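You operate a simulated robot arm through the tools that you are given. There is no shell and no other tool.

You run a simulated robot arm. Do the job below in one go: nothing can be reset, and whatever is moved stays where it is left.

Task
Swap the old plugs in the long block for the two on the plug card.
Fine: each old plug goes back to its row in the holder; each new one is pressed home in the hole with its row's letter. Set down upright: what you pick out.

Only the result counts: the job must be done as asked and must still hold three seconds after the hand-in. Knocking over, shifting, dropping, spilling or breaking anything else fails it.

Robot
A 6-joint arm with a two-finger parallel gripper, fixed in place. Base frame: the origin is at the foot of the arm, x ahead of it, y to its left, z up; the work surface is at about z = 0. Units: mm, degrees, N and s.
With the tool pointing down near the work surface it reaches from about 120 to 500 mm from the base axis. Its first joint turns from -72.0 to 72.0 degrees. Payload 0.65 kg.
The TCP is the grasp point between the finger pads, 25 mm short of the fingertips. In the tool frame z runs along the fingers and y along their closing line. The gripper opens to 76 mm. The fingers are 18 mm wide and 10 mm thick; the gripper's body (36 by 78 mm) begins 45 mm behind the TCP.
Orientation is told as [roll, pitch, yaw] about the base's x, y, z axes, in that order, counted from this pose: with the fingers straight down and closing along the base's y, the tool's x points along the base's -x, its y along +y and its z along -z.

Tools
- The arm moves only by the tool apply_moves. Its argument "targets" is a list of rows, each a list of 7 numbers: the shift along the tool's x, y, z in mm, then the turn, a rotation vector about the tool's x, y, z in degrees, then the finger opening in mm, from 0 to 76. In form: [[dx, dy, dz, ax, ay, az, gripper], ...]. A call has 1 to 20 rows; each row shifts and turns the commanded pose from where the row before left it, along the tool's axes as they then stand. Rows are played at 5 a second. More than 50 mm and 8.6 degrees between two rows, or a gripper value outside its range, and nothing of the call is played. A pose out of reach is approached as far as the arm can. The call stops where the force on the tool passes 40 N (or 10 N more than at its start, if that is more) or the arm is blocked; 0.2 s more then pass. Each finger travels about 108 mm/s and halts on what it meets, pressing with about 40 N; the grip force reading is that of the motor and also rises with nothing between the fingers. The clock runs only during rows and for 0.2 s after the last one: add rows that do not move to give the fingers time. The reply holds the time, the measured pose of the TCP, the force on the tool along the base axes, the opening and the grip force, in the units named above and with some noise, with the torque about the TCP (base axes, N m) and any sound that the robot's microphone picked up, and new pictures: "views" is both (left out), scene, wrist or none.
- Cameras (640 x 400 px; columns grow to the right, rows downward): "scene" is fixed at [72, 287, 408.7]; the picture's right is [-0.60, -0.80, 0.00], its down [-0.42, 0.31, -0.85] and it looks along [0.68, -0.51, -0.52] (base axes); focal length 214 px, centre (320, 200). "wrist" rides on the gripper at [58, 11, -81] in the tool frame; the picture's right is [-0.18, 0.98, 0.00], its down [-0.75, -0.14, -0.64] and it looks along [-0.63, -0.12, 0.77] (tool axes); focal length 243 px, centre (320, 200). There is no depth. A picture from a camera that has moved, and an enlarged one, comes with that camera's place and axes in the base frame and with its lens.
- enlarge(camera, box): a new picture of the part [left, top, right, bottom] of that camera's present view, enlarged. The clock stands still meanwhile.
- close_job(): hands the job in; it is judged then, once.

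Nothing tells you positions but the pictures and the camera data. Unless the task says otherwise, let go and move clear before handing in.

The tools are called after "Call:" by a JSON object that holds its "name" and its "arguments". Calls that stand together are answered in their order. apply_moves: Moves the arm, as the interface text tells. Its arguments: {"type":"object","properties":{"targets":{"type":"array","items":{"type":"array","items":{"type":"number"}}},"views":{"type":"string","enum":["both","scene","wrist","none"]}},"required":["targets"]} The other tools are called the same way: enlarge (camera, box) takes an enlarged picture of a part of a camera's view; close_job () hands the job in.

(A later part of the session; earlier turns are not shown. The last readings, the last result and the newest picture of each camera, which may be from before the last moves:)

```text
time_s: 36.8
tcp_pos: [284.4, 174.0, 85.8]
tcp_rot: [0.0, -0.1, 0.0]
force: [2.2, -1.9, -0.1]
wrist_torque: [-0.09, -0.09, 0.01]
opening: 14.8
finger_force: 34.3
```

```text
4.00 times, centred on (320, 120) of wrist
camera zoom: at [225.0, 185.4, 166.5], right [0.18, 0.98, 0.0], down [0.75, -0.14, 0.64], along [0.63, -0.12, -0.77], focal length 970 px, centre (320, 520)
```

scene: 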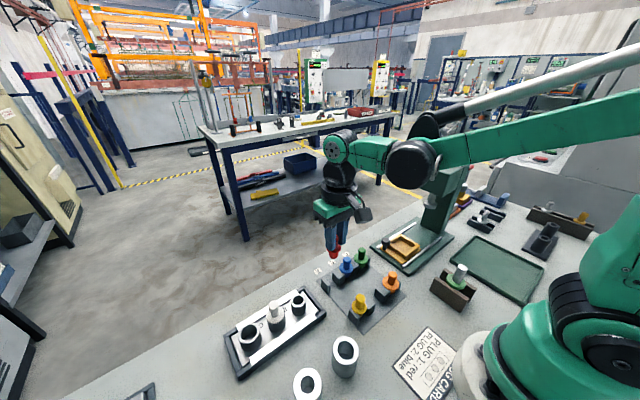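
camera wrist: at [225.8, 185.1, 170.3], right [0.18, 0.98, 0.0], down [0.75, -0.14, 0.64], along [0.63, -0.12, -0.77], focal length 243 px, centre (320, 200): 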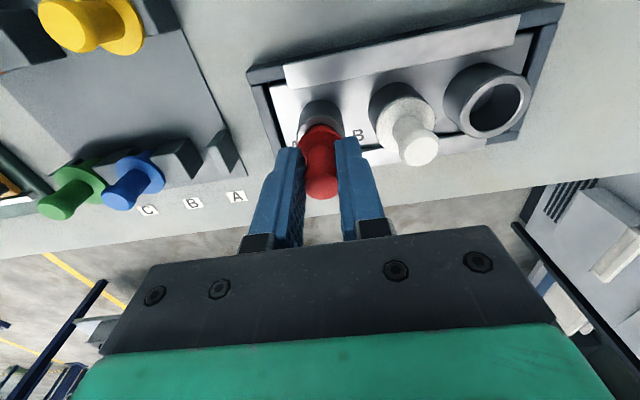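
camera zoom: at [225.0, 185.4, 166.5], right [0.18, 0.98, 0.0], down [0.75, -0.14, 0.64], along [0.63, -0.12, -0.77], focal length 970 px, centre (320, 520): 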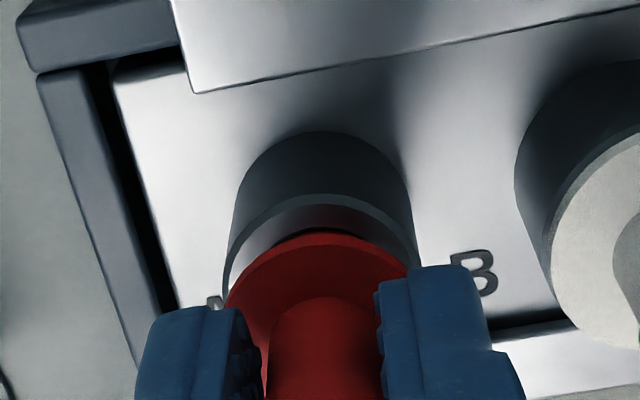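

The forces bracket the hole axis at about camera (225.3, 184.9). I'll correct and lower further.

Call:
{"name": "apply_moves", "arguments": {"targets": [[-0.2, -0.4, 1.5, 0, 0, 0, 8], [0, 0, 1.5, 0, 0, 0, 8], [0, 0, 0, 0, 0, 0, 8]], "views": "none"}}

Call:
{"name": "enlarge", "arguments": {"camera": "wrist", "box": [240, 70, 400, 170]}}

```text
time_s: 37.6
tcp_pos: [284.7, 173.4, 83.1]
tcp_rot: [0.2, 0.0, 0.0]
force: [-3.7, 0.3, 0.0]
wrist_torque: [0.03, 0.13, 0.01]
opening: 14.9
finger_force: 34.6
```

```text
4.00 times, centred on (320, 120) of wrist
camera zoom: at [226.2, 185.0, 163.1], right [0.18, 0.98, 0.0], down [0.75, -0.14, 0.64], along [0.63, -0.12, -0.77], focal length 970 px, centre (320, 520)
```

zoom: 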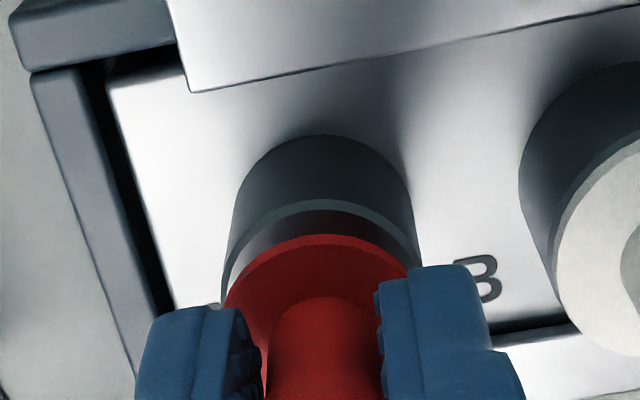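

It drifted +x, so I'll correct by -0.6 and lower further.

Call:
{"name": "apply_moves", "arguments": {"targets": [[0.6, -0.1, 1, 0, 0, 0, 8], [0, 0, 1, 0, 0, 0, 8], [0, 0, 1, 0, 0, 0, 8], [0, 0, 0, 0, 0, 0, 8]], "views": "none"}}

Call:
{"name": "enlarge", "arguments": {"camera": "wrist", "box": [240, 70, 400, 170]}}

```text
time_s: 38.6
tcp_pos: [286.1, 172.7, 78.9]
tcp_rot: [0.0, 0.0, -0.1]
force: [3.7, -1.5, 0.0]
wrist_torque: [-0.04, -0.16, -0.02]
opening: 14.7
finger_force: 34.6
```

```text
4.00 times, centred on (320, 120) of wrist
camera zoom: at [225.5, 185.1, 159.7], right [0.18, 0.98, 0.0], down [0.75, -0.14, 0.64], along [0.63, -0.12, -0.77], focal length 970 px, centre (320, 520)
```

zoom: 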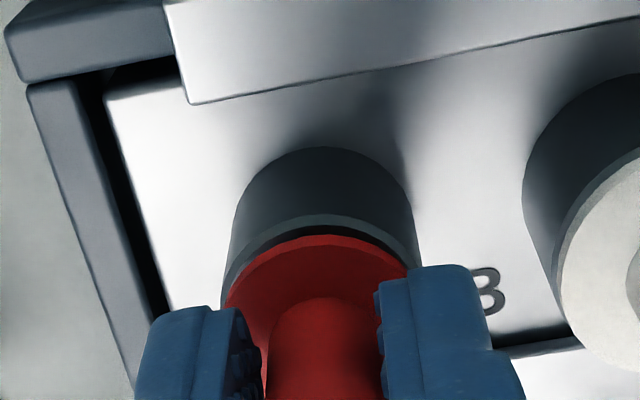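

About 4 mm remain. I'll nudge +x and press on.

Call:
{"name": "apply_moves", "arguments": {"targets": [[-0.3, -0.1, 1, 0, 0, 0, 8], [0, 0, 1, 0, 0, 0, 8], [0, 0, 0, 0, 0, 0, 8]], "views": "none"}}

Call:
{"name": "apply_moves", "arguments": {"targets": [[0, 0, 0.7, 0, 0, 0, 8], [0, 0, 0.7, 0, 0, 0, 8], [0, 0, 0, 0, 0, 0, 8]], "views": "wrist"}}

Call:
{"name": "enlarge", "arguments": {"camera": "wrist", "box": [240, 70, 400, 170]}}

Call:
{"name": "enlarge", "arguments": {"camera": "scene", "box": [250, 250, 346, 310]}}

```text
time_s: 39.4
tcp_pos: [285.0, 172.5, 77.6]
tcp_rot: [0.1, 0.1, -0.1]
force: [0.0, 2.1, 0.2]
wrist_torque: [0.1, -0.01, 0.02]
opening: 14.9
finger_force: 34.1
```

```text
time_s: 40.2
tcp_pos: [283.4, 172.2, 77.7]
tcp_rot: [0.1, -0.1, -0.1]
force: [3.5, 2.2, -1.5]
wrist_torque: [0.06, -0.15, -0.02]
opening: 14.9
finger_force: 33.9
camera wrist: at [225.3, 184.5, 156.9], right [0.18, 0.98, 0.0], down [0.75, -0.14, 0.64], along [0.63, -0.12, -0.77], focal length 243 px, centre (320, 200)
```

wrist: 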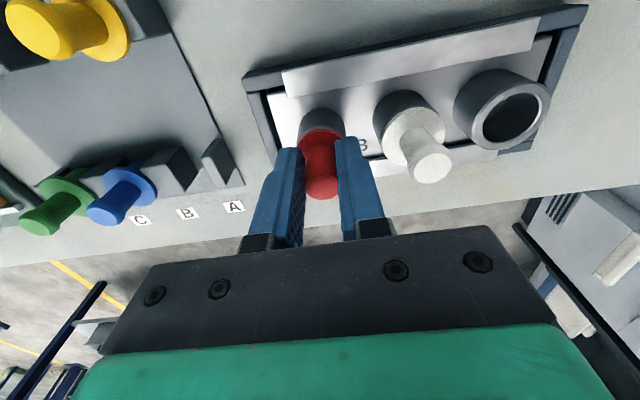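

```text
4.00 times, centred on (320, 120) of wrist
camera zoom: at [225.3, 184.5, 156.9], right [0.18, 0.98, 0.0], down [0.75, -0.14, 0.64], along [0.63, -0.12, -0.77], focal length 970 px, centre (320, 520)
```

zoom: 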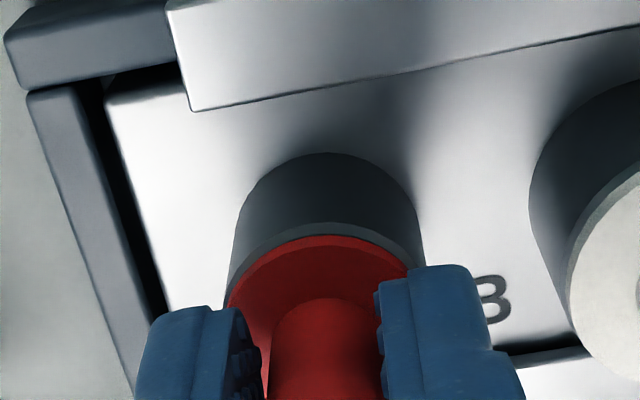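

```text
6.67 times, centred on (298, 280) of scene
camera zoom: at [72.0, 287.0, 408.7], right [-0.6, -0.8, 0.0], down [-0.42, 0.31, -0.85], along [0.68, -0.51, -0.52], focal length 1430 px, centre (467, -333)
```

zoom: 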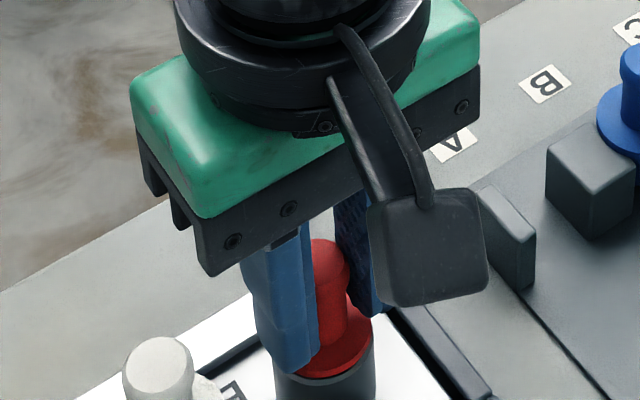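

The flange is about 1 mm from home. I'll press further in small steps.

Call:
{"name": "apply_moves", "arguments": {"targets": [[-0.2, 0.1, 0.7, 0, 0, 0, 8], [0, 0, 0.7, 0, 0, 0, 8], [0, 0, 0, 0, 0, 0, 8]], "views": "none"}}

Call:
{"name": "apply_moves", "arguments": {"targets": [[0, 0, 0.5, 0, 0, 0, 8], [0, 0, 0.5, 0, 0, 0, 8], [0, 0, 0, 0, 0, 0, 8]], "views": "wrist"}}

Call:
{"name": "enlarge", "arguments": {"camera": "wrist", "box": [240, 70, 400, 170]}}

```text
time_s: 41.0
tcp_pos: [283.8, 172.5, 74.4]
tcp_rot: [0.0, 0.0, 0.0]
force: [4.1, -0.2, -1.0]
wrist_torque: [0.04, -0.14, 0.0]
opening: 15.1
finger_force: 34.2
```

```text
time_s: 41.8
tcp_pos: [284.3, 173.4, 73.4]
tcp_rot: [0.0, 0.1, 0.0]
force: [-9.3, -4.4, 18.0]
wrist_torque: [-0.08, 0.16, -0.03]
opening: 14.8
finger_force: 34.4
camera wrist: at [224.8, 184.7, 154.9], right [0.18, 0.98, 0.0], down [0.75, -0.14, 0.64], along [0.63, -0.12, -0.77], focal length 243 px, centre (320, 200)
```

wrist: 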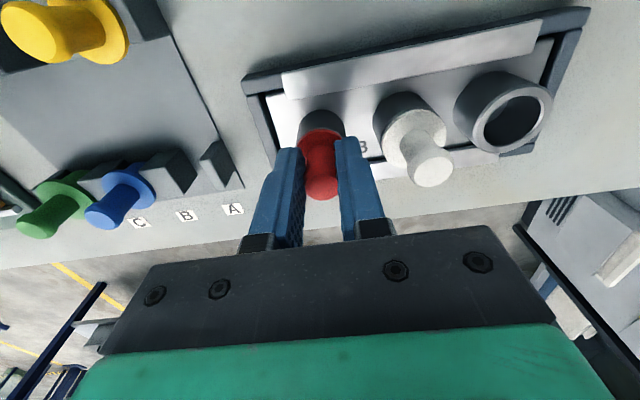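

```text
4.00 times, centred on (320, 120) of wrist
camera zoom: at [224.8, 184.7, 154.9], right [0.18, 0.98, 0.0], down [0.75, -0.14, 0.64], along [0.63, -0.12, -0.77], focal length 970 px, centre (320, 520)
```

zoom: 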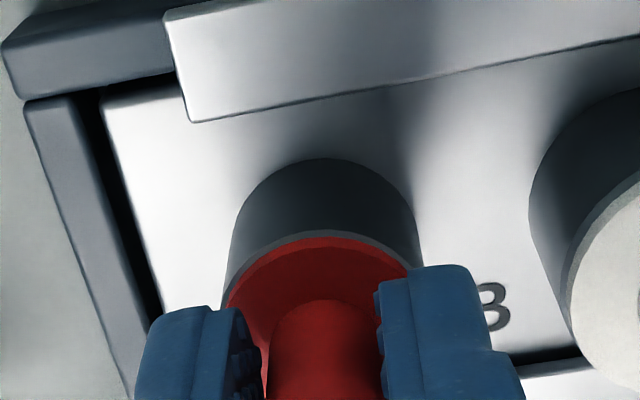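

Fz is now 18 N and the flange looks seated. I'll relieve the side load and press a little harder to be sure.

Call:
{"name": "apply_moves", "arguments": {"targets": [[0.3, -0.15, 0, 0, 0, 0, 8], [0, 0, 0.4, 0, 0, 0, 8], [0, 0, 0.3, 0, 0, 0, 8]], "views": "none"}}

Call:
{"name": "enlarge", "arguments": {"camera": "scene", "box": [250, 250, 346, 310]}}

Call:
{"name": "enlarge", "arguments": {"camera": "wrist", "box": [240, 110, 400, 210]}}

```text
time_s: 42.5
tcp_pos: [285.8, 173.7, 74.6]
tcp_rot: [0.1, 0.1, 0.0]
force: [-1.7, -1.5, 13.4]
wrist_torque: [0.03, -0.06, -0.02]
opening: 14.9
finger_force: 34.1
stopped in row 3: the force on the tool passed its limit at 42 N (the readings are from after the stop); the commanded pose is now the measured one
```

```text
6.67 times, centred on (298, 280) of scene
camera zoom: at [72.0, 287.0, 408.7], right [-0.6, -0.8, 0.0], down [-0.42, 0.31, -0.85], along [0.68, -0.51, -0.52], focal length 1430 px, centre (467, -333)
```

zoom: 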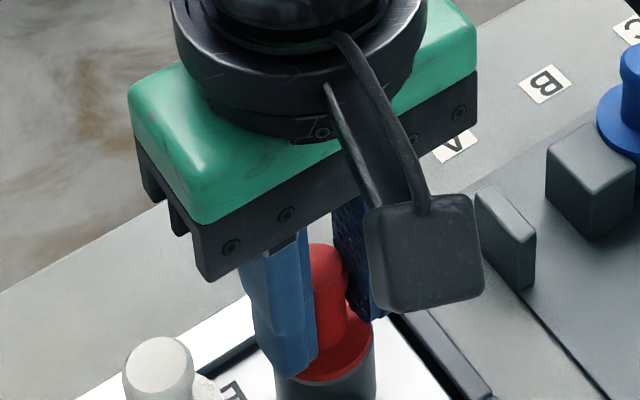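

```text
4.00 times, centred on (320, 160) of wrist
camera zoom: at [225.9, 184.9, 154.8], right [0.18, 0.98, 0.0], down [0.75, -0.14, 0.64], along [0.63, -0.12, -0.77], focal length 970 px, centre (320, 360)
```

zoom: 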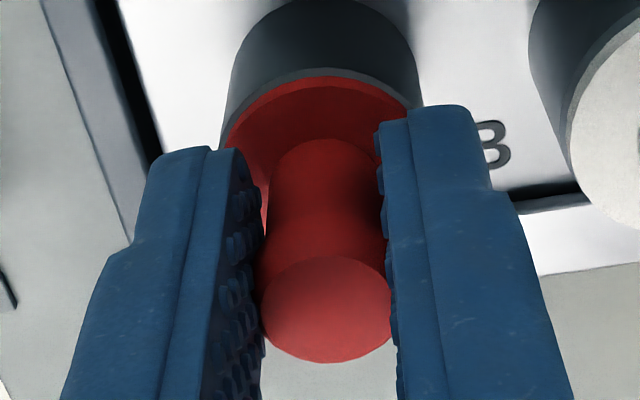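

The press peaked at 42 N, so red is home in hole A. I'll release it and back straight up.

Call:
{"name": "apply_moves", "arguments": {"targets": [[0, 0, -0.3, 0, 0, 0, 8], [0, 0, 0, 0, 0, 0, 8]], "views": "none"}}

Call:
{"name": "apply_moves", "arguments": {"targets": [[0, 0, 0, 0, 0, 0, 18], [0, 0, 0, 0, 0, 0, 26], [0, 0, 0, 0, 0, 0, 32]], "views": "wrist"}}

Call:
{"name": "enlarge", "arguments": {"camera": "wrist", "box": [240, 110, 400, 210]}}

```text
time_s: 43.1
tcp_pos: [284.7, 173.7, 73.9]
tcp_rot: [0.0, 0.1, 0.0]
force: [-3.0, -5.3, 5.2]
wrist_torque: [-0.13, 0.06, -0.03]
opening: 15.0
finger_force: 34.5
```

```text
time_s: 43.9
tcp_pos: [286.1, 174.3, 74.2]
tcp_rot: [0.0, 0.1, -0.1]
force: [0.6, 0.0, -0.7]
wrist_torque: [-0.01, 0.03, 0.0]
opening: 31.9
finger_force: 0.1
camera wrist: at [226.0, 185.3, 154.8], right [0.18, 0.98, 0.0], down [0.75, -0.14, 0.64], along [0.63, -0.12, -0.77], focal length 243 px, centre (320, 200)
```

wrist: 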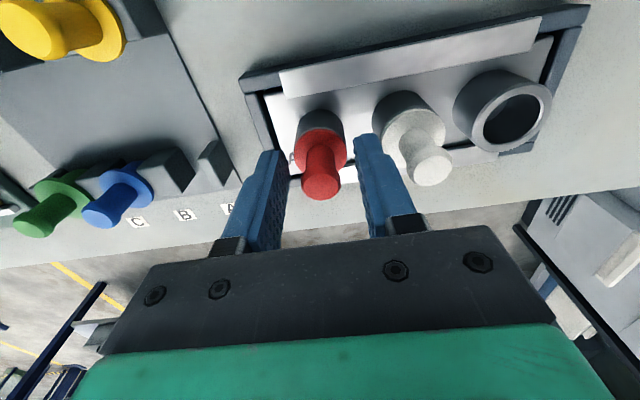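

```text
4.00 times, centred on (320, 160) of wrist
camera zoom: at [226.0, 185.3, 154.8], right [0.18, 0.98, 0.0], down [0.75, -0.14, 0.64], along [0.63, -0.12, -0.77], focal length 970 px, centre (320, 360)
```

zoom: 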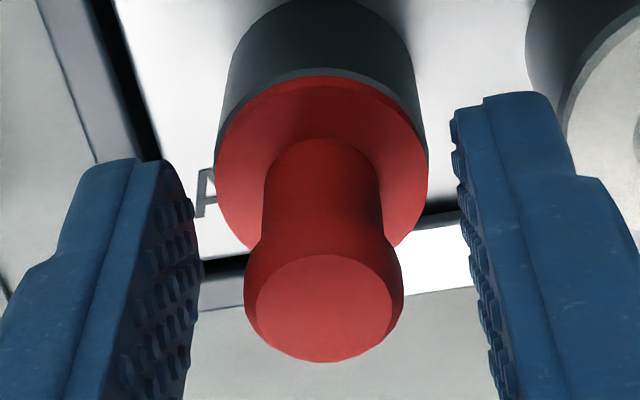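

Red is seated flush. I'll raise the arm and check from above, then move to the white plug.

Call:
{"name": "apply_moves", "arguments": {"targets": [[0, 0, -5, 0, 0, 0, 32], [0, 0, -15, 0, 0, 0, 36], [0, 0, -20, 0, 0, 0, 36], [0, 0, -20, 0, 0, 0, 36], [0, 46, 0, 0, 0, 0, 36], [0, 0, 0, 0, 0, 0, 36], [0, 0, 0, 0, 0, 0, 36]], "views": "both"}}

Call:
{"name": "enlarge", "arguments": {"camera": "wrist", "box": [220, 50, 380, 150]}}

Call:
{"name": "enlarge", "arguments": {"camera": "scene", "box": [230, 260, 326, 320]}}

```text
time_s: 45.5
tcp_pos: [286.3, 218.3, 134.5]
tcp_rot: [0.0, 0.1, 0.0]
force: [-1.3, -0.2, 0.6]
wrist_torque: [-0.04, 0.0, -0.02]
opening: 35.9
finger_force: 0.0
camera wrist: at [226.5, 229.7, 214.1], right [0.18, 0.98, 0.0], down [0.75, -0.14, 0.64], along [0.63, -0.12, -0.77], focal length 243 px, centre (320, 200)
```

scene: 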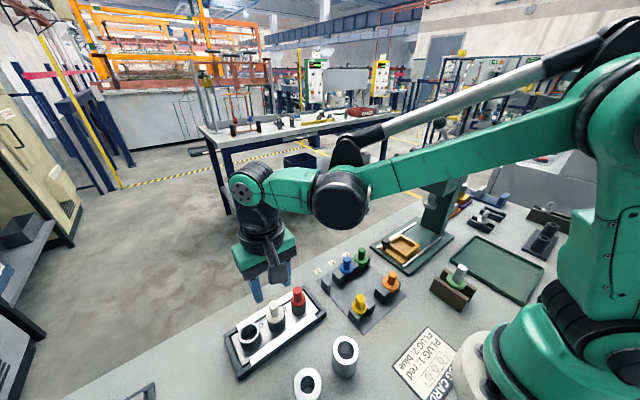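
wrist: 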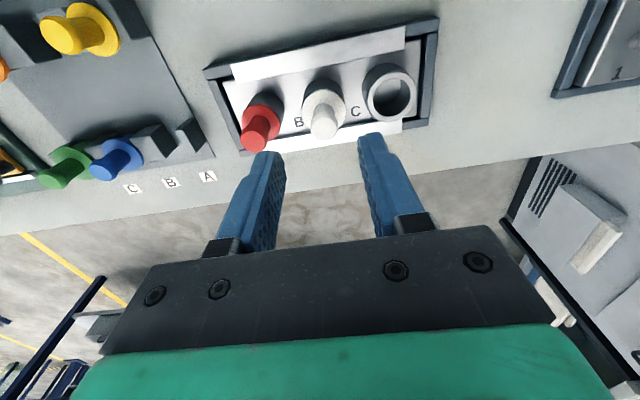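

```text
4.00 times, centred on (300, 100) of wrist
camera zoom: at [226.5, 229.7, 214.1], right [0.18, 0.98, 0.0], down [0.75, -0.14, 0.64], along [0.63, -0.12, -0.77], focal length 970 px, centre (400, 600)
```

zoom: 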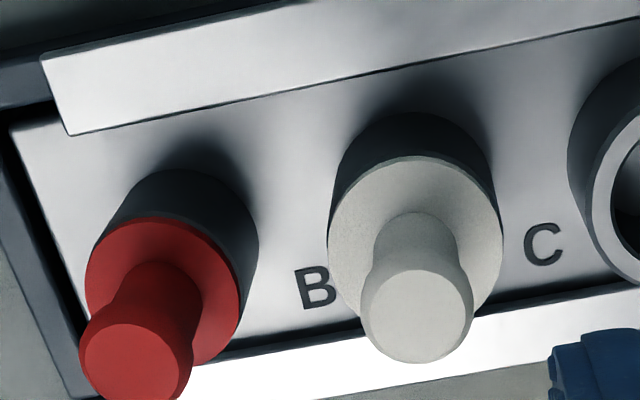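

```text
6.67 times, centred on (278, 290) of scene
camera zoom: at [72.0, 287.0, 408.7], right [-0.6, -0.8, 0.0], down [-0.42, 0.31, -0.85], along [0.68, -0.51, -0.52], focal length 1430 px, centre (600, -400)
```

zoom: 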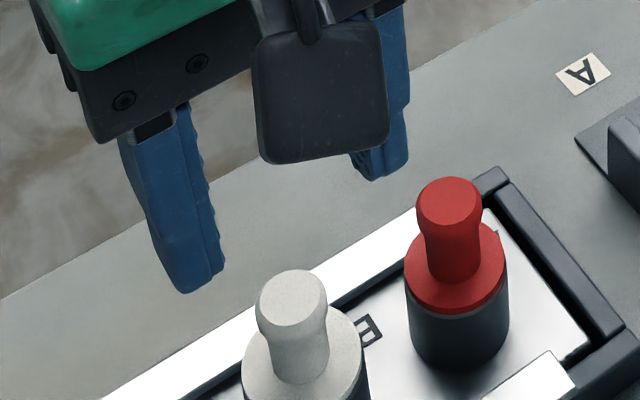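

Red sits flush in hole A. White is at about (285.7, 221), so I'll shift over it and descend in stages.

Call:
{"name": "apply_moves", "arguments": {"targets": [[0.9, 1.4, 0, 0, 0, 0, 34], [0, 0, 15, 0, 0, 0, 34], [0, 0, 15, 0, 0, 0, 34], [0, 0, 0, 0, 0, 0, 34]], "views": "wrist"}}

Call:
{"name": "enlarge", "arguments": {"camera": "wrist", "box": [240, 80, 400, 180]}}

```text
time_s: 46.5
tcp_pos: [284.5, 220.6, 103.6]
tcp_rot: [0.1, 0.2, -0.1]
force: [-0.2, -0.1, 0.1]
wrist_torque: [-0.02, 0.02, -0.02]
opening: 33.9
finger_force: 0.0
camera wrist: at [226.1, 231.7, 183.2], right [0.18, 0.98, 0.0], down [0.75, -0.14, 0.64], along [0.63, -0.12, -0.77], focal length 243 px, centre (320, 200)
```

wrist: 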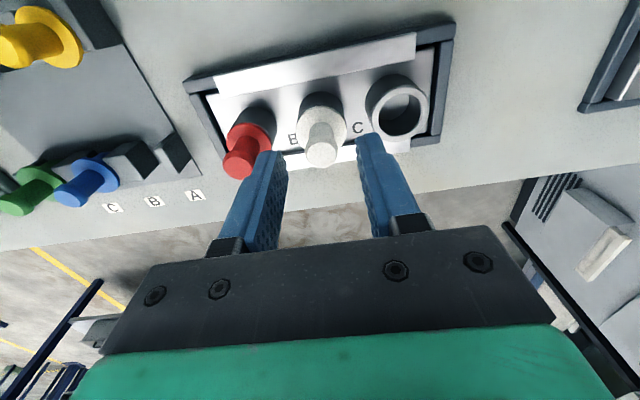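

```text
4.00 times, centred on (320, 130) of wrist
camera zoom: at [226.1, 231.7, 183.2], right [0.18, 0.98, 0.0], down [0.75, -0.14, 0.64], along [0.63, -0.12, -0.77], focal length 970 px, centre (320, 480)
```

zoom: 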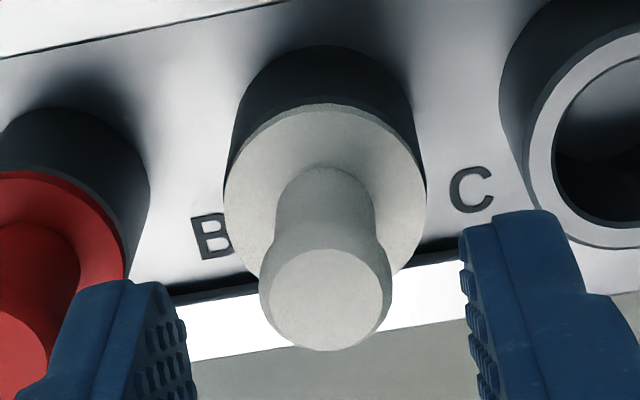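

White is centred between the fingers. I'll continue down.

Call:
{"name": "apply_moves", "arguments": {"targets": [[0, -0.2, 10, 0, 0, 0, 34], [0, 0, 10, 0, 0, 0, 34], [0, 0, 3, 0, 0, 0, 34], [0, 0, 0, 0, 0, 0, 34]], "views": "wrist"}}

Call:
{"name": "enlarge", "arguments": {"camera": "wrist", "box": [240, 110, 400, 210]}}

Call:
{"name": "enlarge", "arguments": {"camera": "scene", "box": [230, 260, 326, 320]}}

```text
time_s: 47.5
tcp_pos: [284.7, 218.3, 81.3]
tcp_rot: [0.0, 0.1, 0.0]
force: [1.4, 0.3, 0.0]
wrist_torque: [0.0, 0.02, 0.02]
opening: 33.9
finger_force: 0.1
camera wrist: at [225.3, 231.2, 160.8], right [0.18, 0.98, 0.0], down [0.75, -0.14, 0.64], along [0.63, -0.12, -0.77], focal length 243 px, centre (320, 200)
```

wrist: 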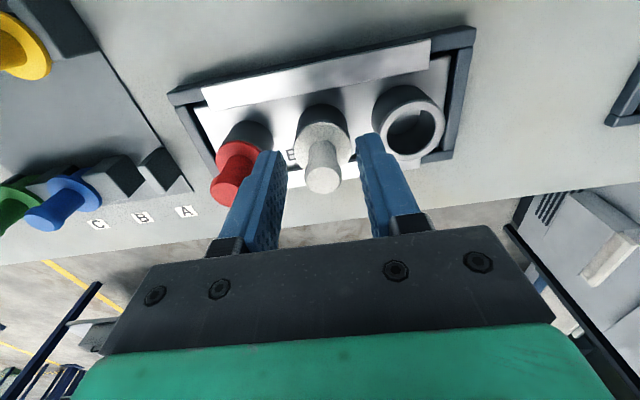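

```text
4.00 times, centred on (320, 160) of wrist
camera zoom: at [225.3, 231.2, 160.8], right [0.18, 0.98, 0.0], down [0.75, -0.14, 0.64], along [0.63, -0.12, -0.77], focal length 970 px, centre (320, 360)
```

zoom: 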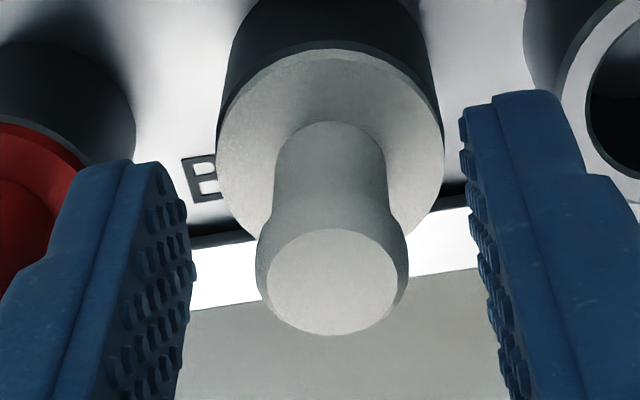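

```text
6.67 times, centred on (278, 290) of scene
camera zoom: at [72.0, 287.0, 408.7], right [-0.6, -0.8, 0.0], down [-0.42, 0.31, -0.85], along [0.68, -0.51, -0.52], focal length 1430 px, centre (600, -400)
```

zoom: 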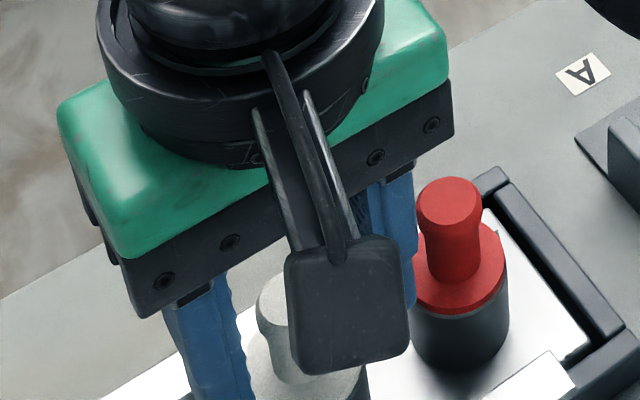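

I'll make a small +y correction and go down to the grip height.

Call:
{"name": "apply_moves", "arguments": {"targets": [[0, 0.5, 0, 0, 0, 0, 34], [0, 0, 2.5, 0, 0, 0, 34], [0, 0, 2.7, 0, 0, 0, 34], [0, 0, 0, 0, 0, 0, 34]], "views": "wrist"}}

Call:
{"name": "enlarge", "arguments": {"camera": "wrist", "box": [240, 110, 400, 210]}}

```text
time_s: 48.5
tcp_pos: [285.5, 221.3, 76.1]
tcp_rot: [0.0, 0.0, 0.1]
force: [-0.1, 0.2, -1.0]
wrist_torque: [0.03, 0.05, -0.02]
opening: 33.9
finger_force: 0.0
camera wrist: at [225.4, 231.4, 156.3], right [0.18, 0.98, 0.0], down [0.75, -0.14, 0.64], along [0.63, -0.12, -0.77], focal length 243 px, centre (320, 200)
```

wrist: 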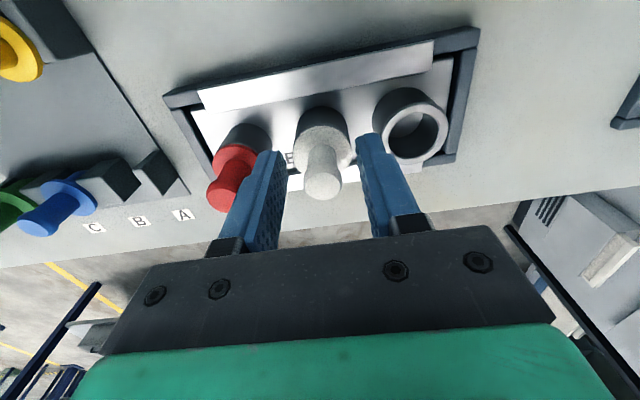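

```text
4.00 times, centred on (320, 160) of wrist
camera zoom: at [225.4, 231.4, 156.3], right [0.18, 0.98, 0.0], down [0.75, -0.14, 0.64], along [0.63, -0.12, -0.77], focal length 970 px, centre (320, 360)
```

zoom: 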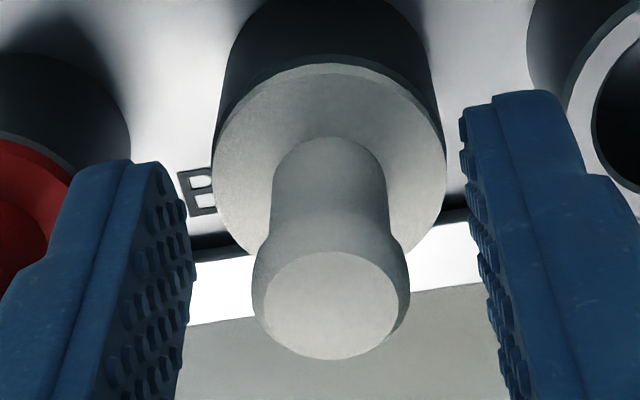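

White is 0.3 mm off the midline. I'll make that tiny correction and close the grip.

Call:
{"name": "apply_moves", "arguments": {"targets": [[0, 0.3, 0.5, 0, 0, 0, 34], [0, 0, 0, 0, 0, 0, 22], [0, 0, 0, 0, 0, 0, 8], [0, 0, 0, 0, 0, 0, 8], [0, 0, 0, 0, 0, 0, 8]], "views": "wrist"}}

Call:
{"name": "enlarge", "arguments": {"camera": "wrist", "box": [240, 110, 400, 210]}}

```text
time_s: 49.7
tcp_pos: [285.9, 220.6, 76.0]
tcp_rot: [0.1, 0.0, 0.0]
force: [-0.4, -2.9, 0.7]
wrist_torque: [-0.07, -0.02, -0.03]
opening: 15.5
finger_force: 34.7
camera wrist: at [225.2, 232.3, 156.3], right [0.18, 0.98, 0.0], down [0.75, -0.14, 0.64], along [0.63, -0.12, -0.77], focal length 243 px, centre (320, 200)
```

wrist: 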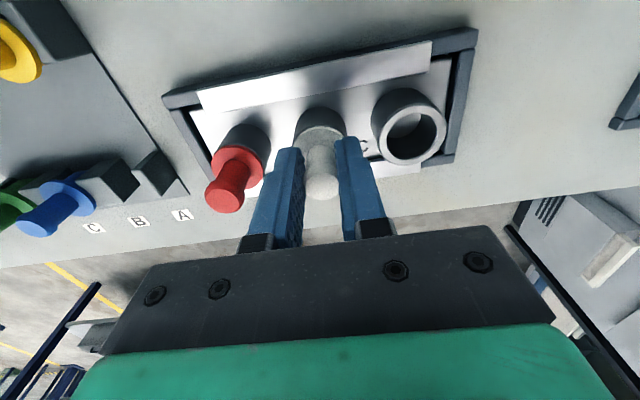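

```text
4.00 times, centred on (320, 160) of wrist
camera zoom: at [225.2, 232.3, 156.3], right [0.18, 0.98, 0.0], down [0.75, -0.14, 0.64], along [0.63, -0.12, -0.77], focal length 970 px, centre (320, 360)
```

zoom: 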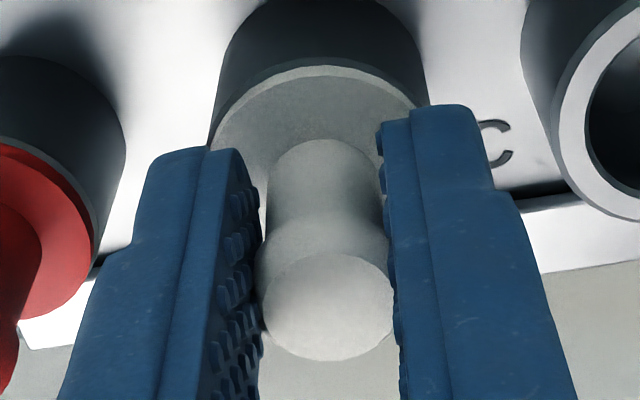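

White is gripped with little side load. I'll ease it up in small steps.

Call:
{"name": "apply_moves", "arguments": {"targets": [[0, -0.3, -1, 0, 0, 0, 8], [0, 0, -1, 0, 0, 0, 8], [0, 0, -1, 0, 0, 0, 8], [0, 0, -1, 0, 0, 0, 8]], "views": "none"}}

Call:
{"name": "apply_moves", "arguments": {"targets": [[0, 0, -2, 0, 0, 0, 8], [0, 0, -2, 0, 0, 0, 8], [0, 0, -2, 0, 0, 0, 8], [0, 0, -2, 0, 0, 0, 8]], "views": "wrist"}}

Call:
{"name": "enlarge", "arguments": {"camera": "wrist", "box": [240, 110, 400, 210]}}

```text
time_s: 50.7
tcp_pos: [284.8, 221.1, 80.2]
tcp_rot: [0.0, 0.1, 0.0]
force: [1.8, 2.1, -1.5]
wrist_torque: [0.05, -0.12, 0.01]
opening: 15.6
finger_force: 35.2
```

```text
time_s: 51.7
tcp_pos: [285.6, 221.6, 89.1]
tcp_rot: [0.0, 0.0, 0.1]
force: [-3.1, -2.3, -1.6]
wrist_torque: [-0.1, 0.17, -0.02]
opening: 15.3
finger_force: 34.8
camera wrist: at [225.5, 233.3, 168.7], right [0.18, 0.98, 0.0], down [0.75, -0.14, 0.64], along [0.63, -0.12, -0.77], focal length 243 px, centre (320, 200)
```

wrist: 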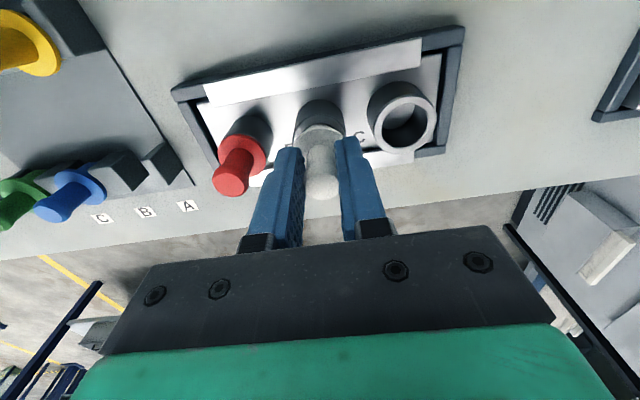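

```text
4.00 times, centred on (320, 160) of wrist
camera zoom: at [225.5, 233.3, 168.7], right [0.18, 0.98, 0.0], down [0.75, -0.14, 0.64], along [0.63, -0.12, -0.77], focal length 970 px, centre (320, 360)
```

zoom: 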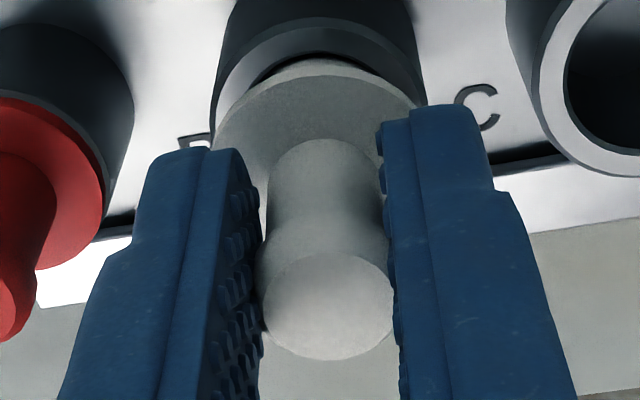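

White is coming out. I'll compensate the drift and lift it clear.

Call:
{"name": "apply_moves", "arguments": {"targets": [[0.4, -1, -2, 0, 0, 0, 8], [0, 0, -3, 0, 0, 0, 8], [0, 0, -3, 0, 0, 0, 8], [0, 0, -4, 0, 0, 0, 8]], "views": "none"}}

Call:
{"name": "apply_moves", "arguments": {"targets": [[0, 0, -10, 0, 0, 0, 8], [0, 0, -20, 0, 0, 0, 8], [0, 0, -20, 0, 0, 0, 8], [0, 0, -10, 0, 0, 0, 8], [0, 0, 0, 0, 0, 0, 8]], "views": "both"}}

Call:
{"name": "enlarge", "arguments": {"camera": "wrist", "box": [240, 40, 400, 140]}}

Call:
{"name": "enlarge", "arguments": {"camera": "scene", "box": [230, 240, 326, 300]}}

```text
time_s: 52.7
tcp_pos: [284.3, 221.0, 101.0]
tcp_rot: [0.0, 0.1, 0.0]
force: [-0.4, 0.2, 0.0]
wrist_torque: [0.0, -0.02, 0.02]
opening: 15.2
finger_force: 34.4
```

```text
time_s: 53.9
tcp_pos: [284.6, 220.6, 161.7]
tcp_rot: [0.0, 0.0, 0.0]
force: [-0.4, 0.3, 0.2]
wrist_torque: [-0.05, 0.02, -0.04]
opening: 15.5
finger_force: 34.6
camera wrist: at [225.1, 231.4, 242.3], right [0.18, 0.98, 0.0], down [0.75, -0.14, 0.64], along [0.63, -0.12, -0.77], focal length 243 px, centre (320, 200)
```

scene: 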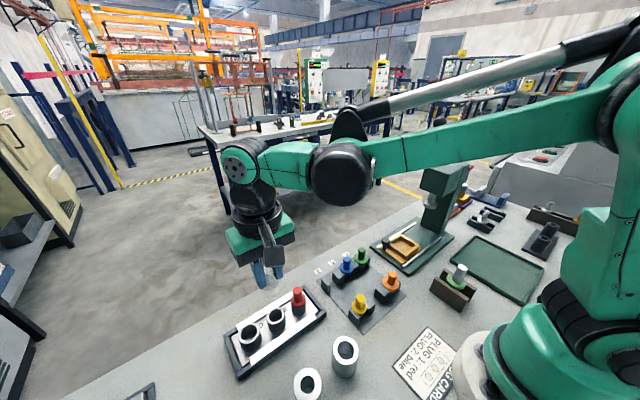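
wrist: 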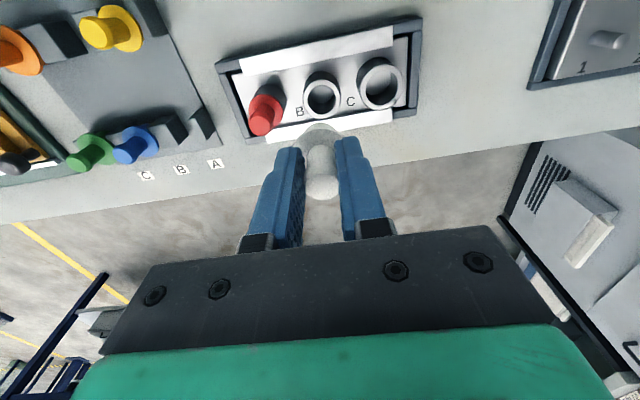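

```text
4.00 times, centred on (320, 90) of wrist
camera zoom: at [225.1, 231.4, 242.3], right [0.18, 0.98, 0.0], down [0.75, -0.14, 0.64], along [0.63, -0.12, -0.77], focal length 970 px, centre (320, 640)
```

zoom: 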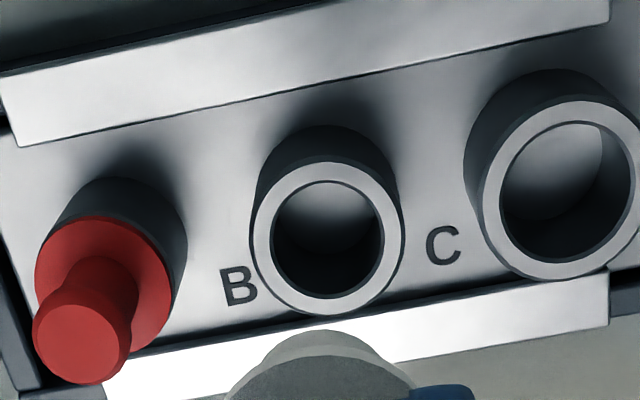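

```text
6.67 times, centred on (278, 270) of scene
camera zoom: at [72.0, 287.0, 408.7], right [-0.6, -0.8, 0.0], down [-0.42, 0.31, -0.85], along [0.68, -0.51, -0.52], focal length 1430 px, centre (600, -267)
```

zoom: 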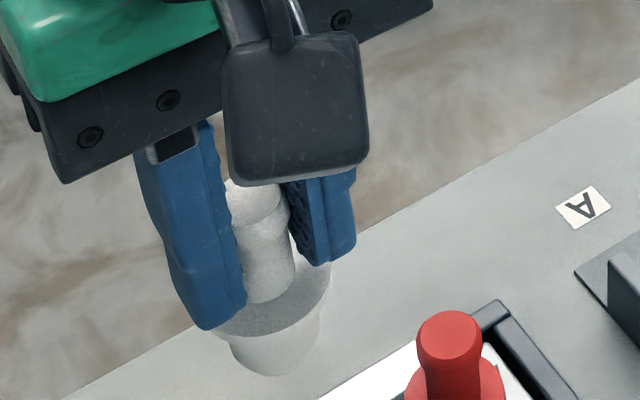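

White is free and hole B is at about (286.5, 221.3). I'll carry white over the near-row B slot at about y 42.9.

Call:
{"name": "apply_moves", "arguments": {"targets": [[14.5, -35.7, 0, 0, 0, 0, 8], [14.5, -35.7, 0, 0, 0, 0, 8], [14.5, -35.7, 0, 0, 0, 0, 8], [14.5, -35.7, 0, 0, 0, 0, 8], [14.5, -35.7, 0, 0, 0, 0, 8], [0, 0, 20, 0, 0, 0, 8], [0, 0, 20, 0, 0, 0, 8], [0, 0, 0, 0, 0, 0, 8], [0, 0, 0, 0, 0, 0, 8]], "views": "both"}}

Call:
{"name": "enlarge", "arguments": {"camera": "wrist", "box": [240, 50, 400, 150]}}

Call:
{"name": "enlarge", "arguments": {"camera": "scene", "box": [310, 250, 422, 320]}}

```text
time_s: 55.9
tcp_pos: [213.0, 40.6, 118.8]
tcp_rot: [-0.1, 0.2, 0.0]
force: [-0.2, 0.0, -0.9]
wrist_torque: [-0.02, 0.02, 0.0]
opening: 15.1
finger_force: 34.8
camera wrist: at [153.6, 52.9, 199.2], right [0.18, 0.98, 0.0], down [0.75, -0.14, 0.64], along [0.63, -0.12, -0.77], focal length 243 px, centre (320, 200)
```

scene: 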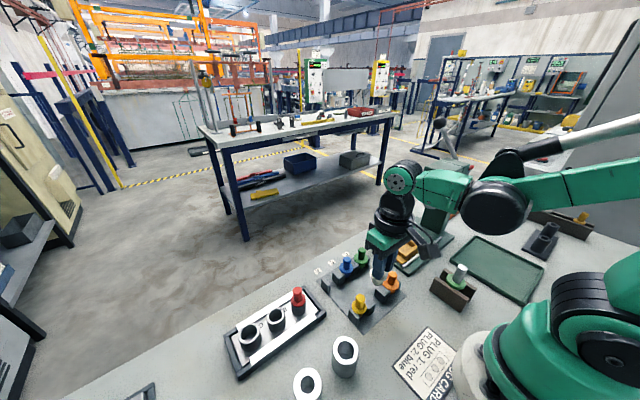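
wrist: 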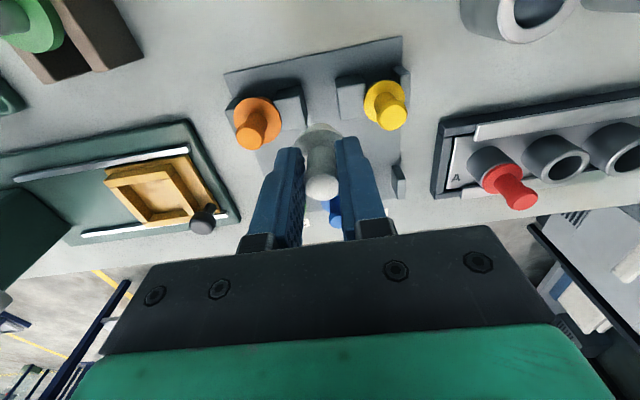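

```text
4.00 times, centred on (320, 100) of wrist
camera zoom: at [153.6, 52.9, 199.2], right [0.18, 0.98, 0.0], down [0.75, -0.14, 0.64], along [0.63, -0.12, -0.77], focal length 970 px, centre (320, 600)
```

zoom: 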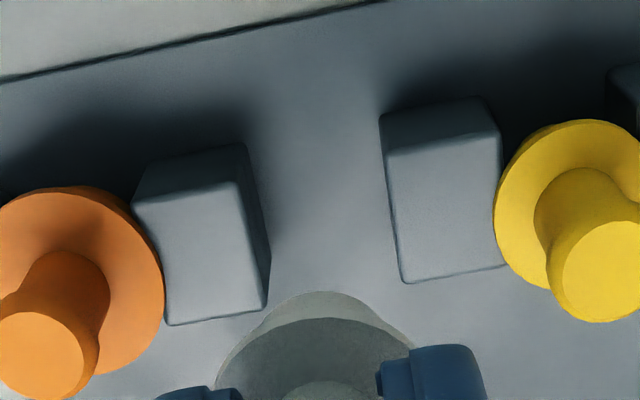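

```text
5.71 times, centred on (366, 285) of scene
camera zoom: at [72.0, 287.0, 408.7], right [-0.6, -0.8, 0.0], down [-0.42, 0.31, -0.85], along [0.68, -0.51, -0.52], focal length 1226 px, centre (57, -286)
```

zoom: 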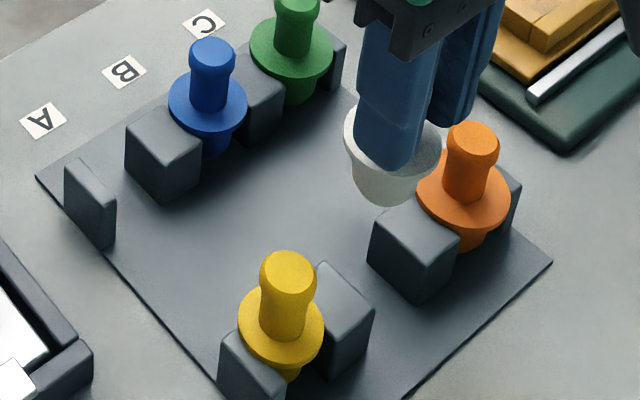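

Slot B measures y 29.7–55.3, centred at 42.5, and the plug is within 0.3 mm of it. I'll descend in stages.

Call:
{"name": "apply_moves", "arguments": {"targets": [[0.8, -0.1, 15, 0, 0, 0, 8], [0, 0, 15, 0, 0, 0, 8], [0, 0, 5, 0, 0, 0, 8], [0, 0, 0, 0, 0, 0, 8]], "views": "wrist"}}

Call:
{"name": "enlarge", "arguments": {"camera": "wrist", "box": [240, 70, 400, 170]}}

Call:
{"name": "enlarge", "arguments": {"camera": "scene", "box": [310, 250, 422, 320]}}

```text
time_s: 56.9
tcp_pos: [211.4, 39.9, 85.0]
tcp_rot: [-0.1, 0.0, 0.1]
force: [-0.3, -0.6, -0.2]
wrist_torque: [-0.01, 0.01, 0.0]
opening: 15.3
finger_force: 35.0
camera wrist: at [152.5, 52.0, 165.7], right [0.18, 0.98, 0.0], down [0.75, -0.14, 0.64], along [0.63, -0.12, -0.77], focal length 243 px, centre (320, 200)
```

wrist: 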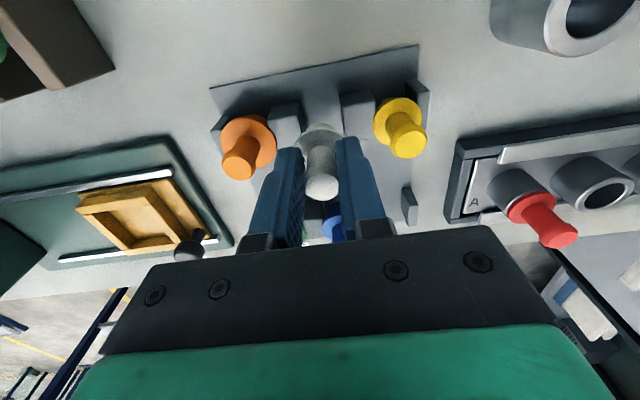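

```text
4.00 times, centred on (320, 120) of wrist
camera zoom: at [152.5, 52.0, 165.7], right [0.18, 0.98, 0.0], down [0.75, -0.14, 0.64], along [0.63, -0.12, -0.77], focal length 970 px, centre (320, 520)
```

zoom: 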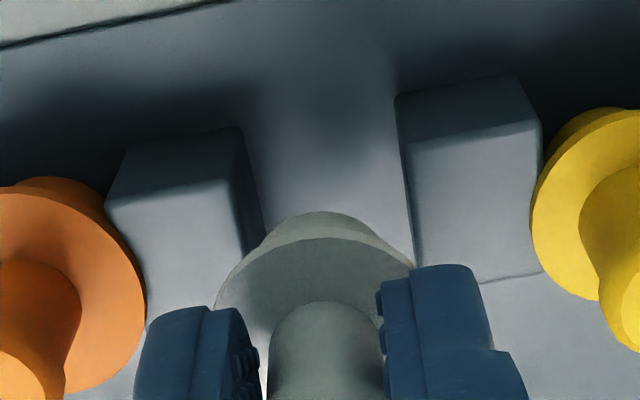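

```text
5.71 times, centred on (366, 285) of scene
camera zoom: at [72.0, 287.0, 408.7], right [-0.6, -0.8, 0.0], down [-0.42, 0.31, -0.85], along [0.68, -0.51, -0.52], focal length 1226 px, centre (57, -286)
```

zoom: 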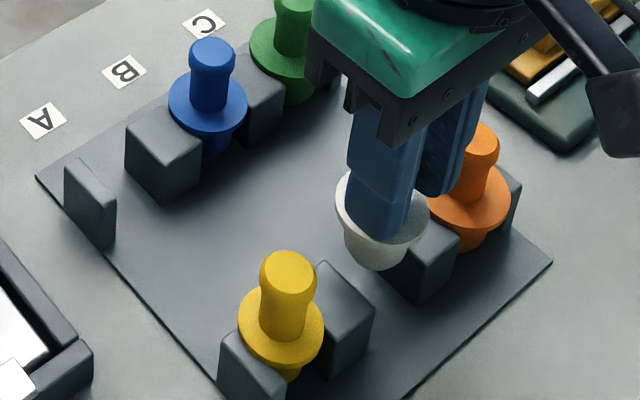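

A small +y correction is needed. I'll lower further.

Call:
{"name": "apply_moves", "arguments": {"targets": [[0, 0.6, 0, 0, 0, 0, 8], [0, 0, 5, 0, 0, 0, 8], [0, 0, 4, 0, 0, 0, 8], [0, 0, 0, 0, 0, 0, 8]], "views": "wrist"}}

Call:
{"name": "enlarge", "arguments": {"camera": "wrist", "box": [240, 70, 400, 170]}}

Call:
{"name": "enlarge", "arguments": {"camera": "scene", "box": [310, 250, 422, 320]}}

```text
time_s: 57.9
tcp_pos: [210.8, 41.4, 75.9]
tcp_rot: [0.0, 0.0, 0.0]
force: [0.4, -0.4, 0.9]
wrist_torque: [0.05, 0.05, 0.01]
opening: 15.7
finger_force: 34.7
camera wrist: at [151.6, 53.1, 156.6], right [0.18, 0.98, 0.0], down [0.75, -0.14, 0.64], along [0.63, -0.12, -0.77], focal length 243 px, centre (320, 200)
```

wrist: 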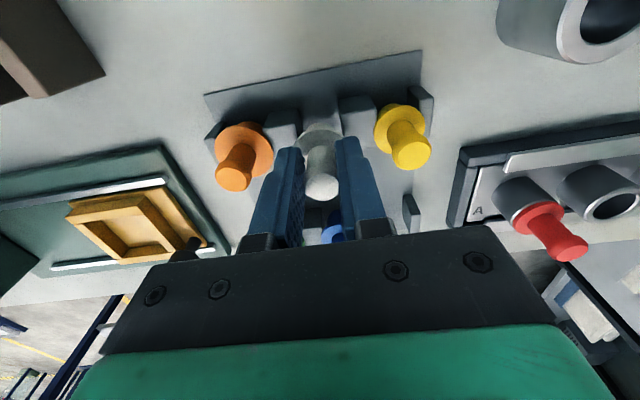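

```text
4.00 times, centred on (320, 120) of wrist
camera zoom: at [151.6, 53.1, 156.6], right [0.18, 0.98, 0.0], down [0.75, -0.14, 0.64], along [0.63, -0.12, -0.77], focal length 970 px, centre (320, 520)
```

zoom: 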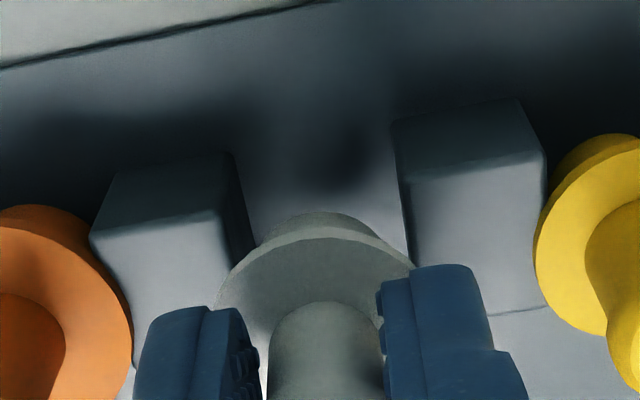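

```text
5.71 times, centred on (366, 285) of scene
camera zoom: at [72.0, 287.0, 408.7], right [-0.6, -0.8, 0.0], down [-0.42, 0.31, -0.85], along [0.68, -0.51, -0.52], focal length 1226 px, centre (57, -286)
```

zoom: 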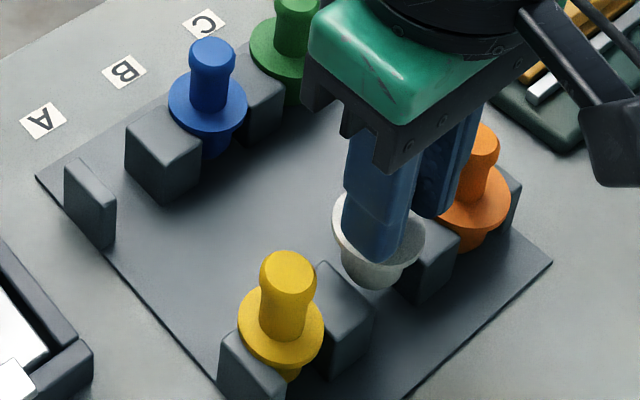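

I'll correct to about (152.3, 52.6) and continue down.

Call:
{"name": "apply_moves", "arguments": {"targets": [[-0.7, -0.4, 0, 0, 0, 0, 8], [0, 0, 4, 0, 0, 0, 8], [0, 0, 4, 0, 0, 0, 8], [0, 0, 0, 0, 0, 0, 8]], "views": "wrist"}}

Call:
{"name": "enlarge", "arguments": {"camera": "wrist", "box": [240, 70, 400, 170]}}

Call:
{"name": "enlarge", "arguments": {"camera": "scene", "box": [310, 250, 422, 320]}}

```text
time_s: 58.9
tcp_pos: [210.9, 40.8, 68.1]
tcp_rot: [0.0, 0.1, 0.0]
force: [0.3, 0.4, 0.0]
wrist_torque: [0.01, 0.0, 0.0]
opening: 15.6
finger_force: 34.4
camera wrist: at [151.3, 52.6, 148.4], right [0.18, 0.98, 0.0], down [0.75, -0.14, 0.64], along [0.63, -0.12, -0.77], focal length 243 px, centre (320, 200)
```

wrist: 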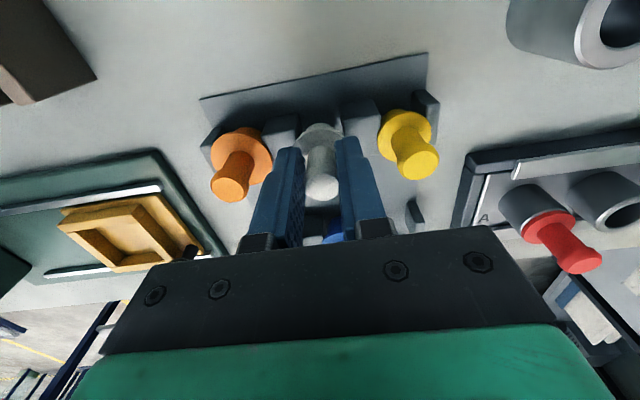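

```text
4.00 times, centred on (320, 120) of wrist
camera zoom: at [151.3, 52.6, 148.4], right [0.18, 0.98, 0.0], down [0.75, -0.14, 0.64], along [0.63, -0.12, -0.77], focal length 970 px, centre (320, 520)
```

zoom: 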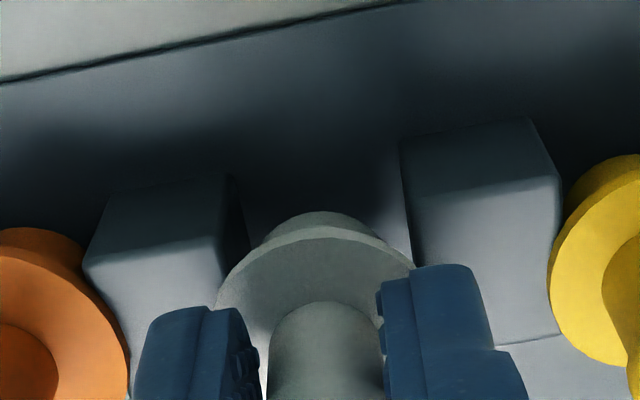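

```text
5.71 times, centred on (366, 285) of scene
camera zoom: at [72.0, 287.0, 408.7], right [-0.6, -0.8, 0.0], down [-0.42, 0.31, -0.85], along [0.68, -0.51, -0.52], focal length 1226 px, centre (57, -286)
```

zoom: 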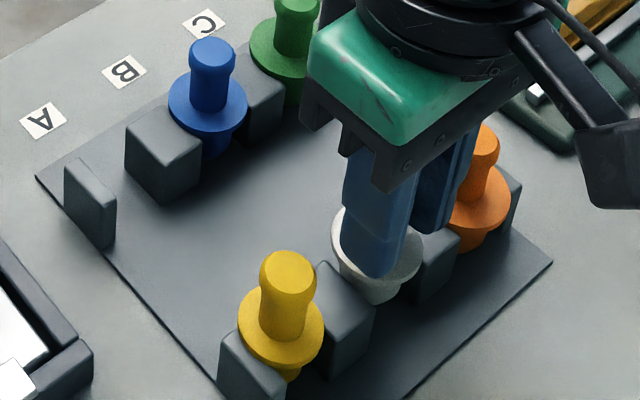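

Aligned. I'll lower the last few millimetres to contact.

Call:
{"name": "apply_moves", "arguments": {"targets": [[-0.8, 0, 2, 0, 0, 0, 8], [0, 0, 2, 0, 0, 0, 8], [0, 0, 0, 0, 0, 0, 8]], "views": "none"}}

Call:
{"name": "apply_moves", "arguments": {"targets": [[0, 0, 1, 0, 0, 0, 8], [0, 0, 1, 0, 0, 0, 8], [0, 0, 0, 0, 0, 0, 8]], "views": "wrist"}}

Call:
{"name": "enlarge", "arguments": {"camera": "wrist", "box": [240, 70, 400, 170]}}

Call:
{"name": "enlarge", "arguments": {"camera": "scene", "box": [310, 250, 422, 320]}}

```text
time_s: 59.7
tcp_pos: [212.2, 41.8, 62.9]
tcp_rot: [0.0, 0.1, 0.0]
force: [-0.1, -0.1, 0.3]
wrist_torque: [0.0, 0.04, 0.01]
opening: 15.5
finger_force: 34.8
```

```text
time_s: 60.5
tcp_pos: [213.3, 41.8, 60.8]
tcp_rot: [0.0, 0.2, 0.0]
force: [-0.4, 0.3, -0.2]
wrist_torque: [0.02, 0.0, 0.06]
opening: 15.2
finger_force: 34.7
camera wrist: at [153.3, 53.3, 142.4], right [0.18, 0.98, 0.0], down [0.75, -0.14, 0.64], along [0.63, -0.12, -0.77], focal length 243 px, centre (320, 200)
```

wrist: 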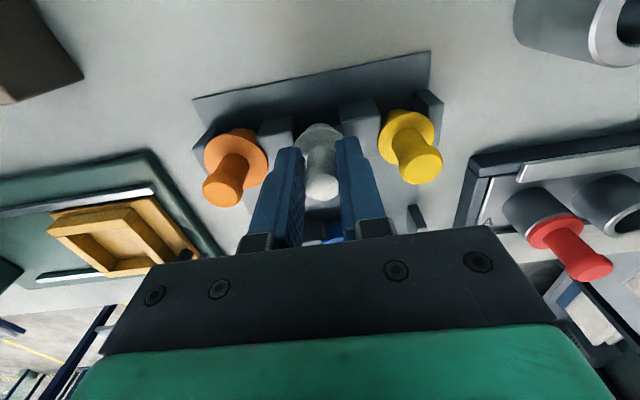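

```text
4.00 times, centred on (320, 120) of wrist
camera zoom: at [153.3, 53.3, 142.4], right [0.18, 0.98, 0.0], down [0.75, -0.14, 0.64], along [0.63, -0.12, -0.77], focal length 970 px, centre (320, 520)
```

zoom: 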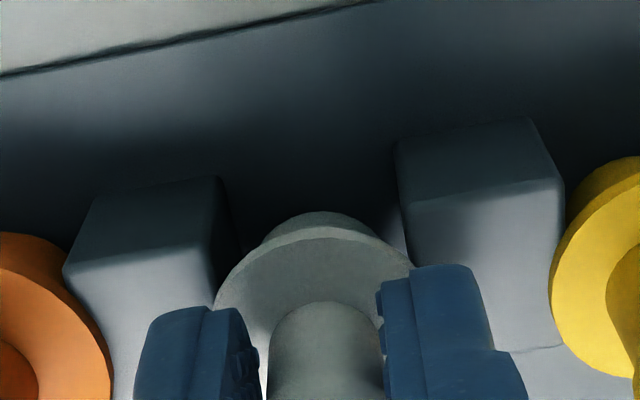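

```text
5.71 times, centred on (366, 285) of scene
camera zoom: at [72.0, 287.0, 408.7], right [-0.6, -0.8, 0.0], down [-0.42, 0.31, -0.85], along [0.68, -0.51, -0.52], focal length 1226 px, centre (57, -286)
```

zoom: 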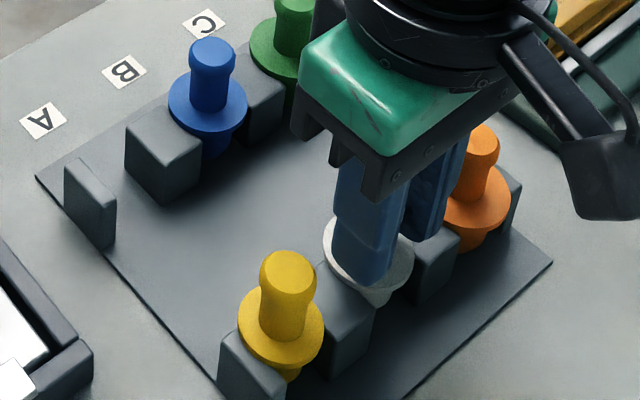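

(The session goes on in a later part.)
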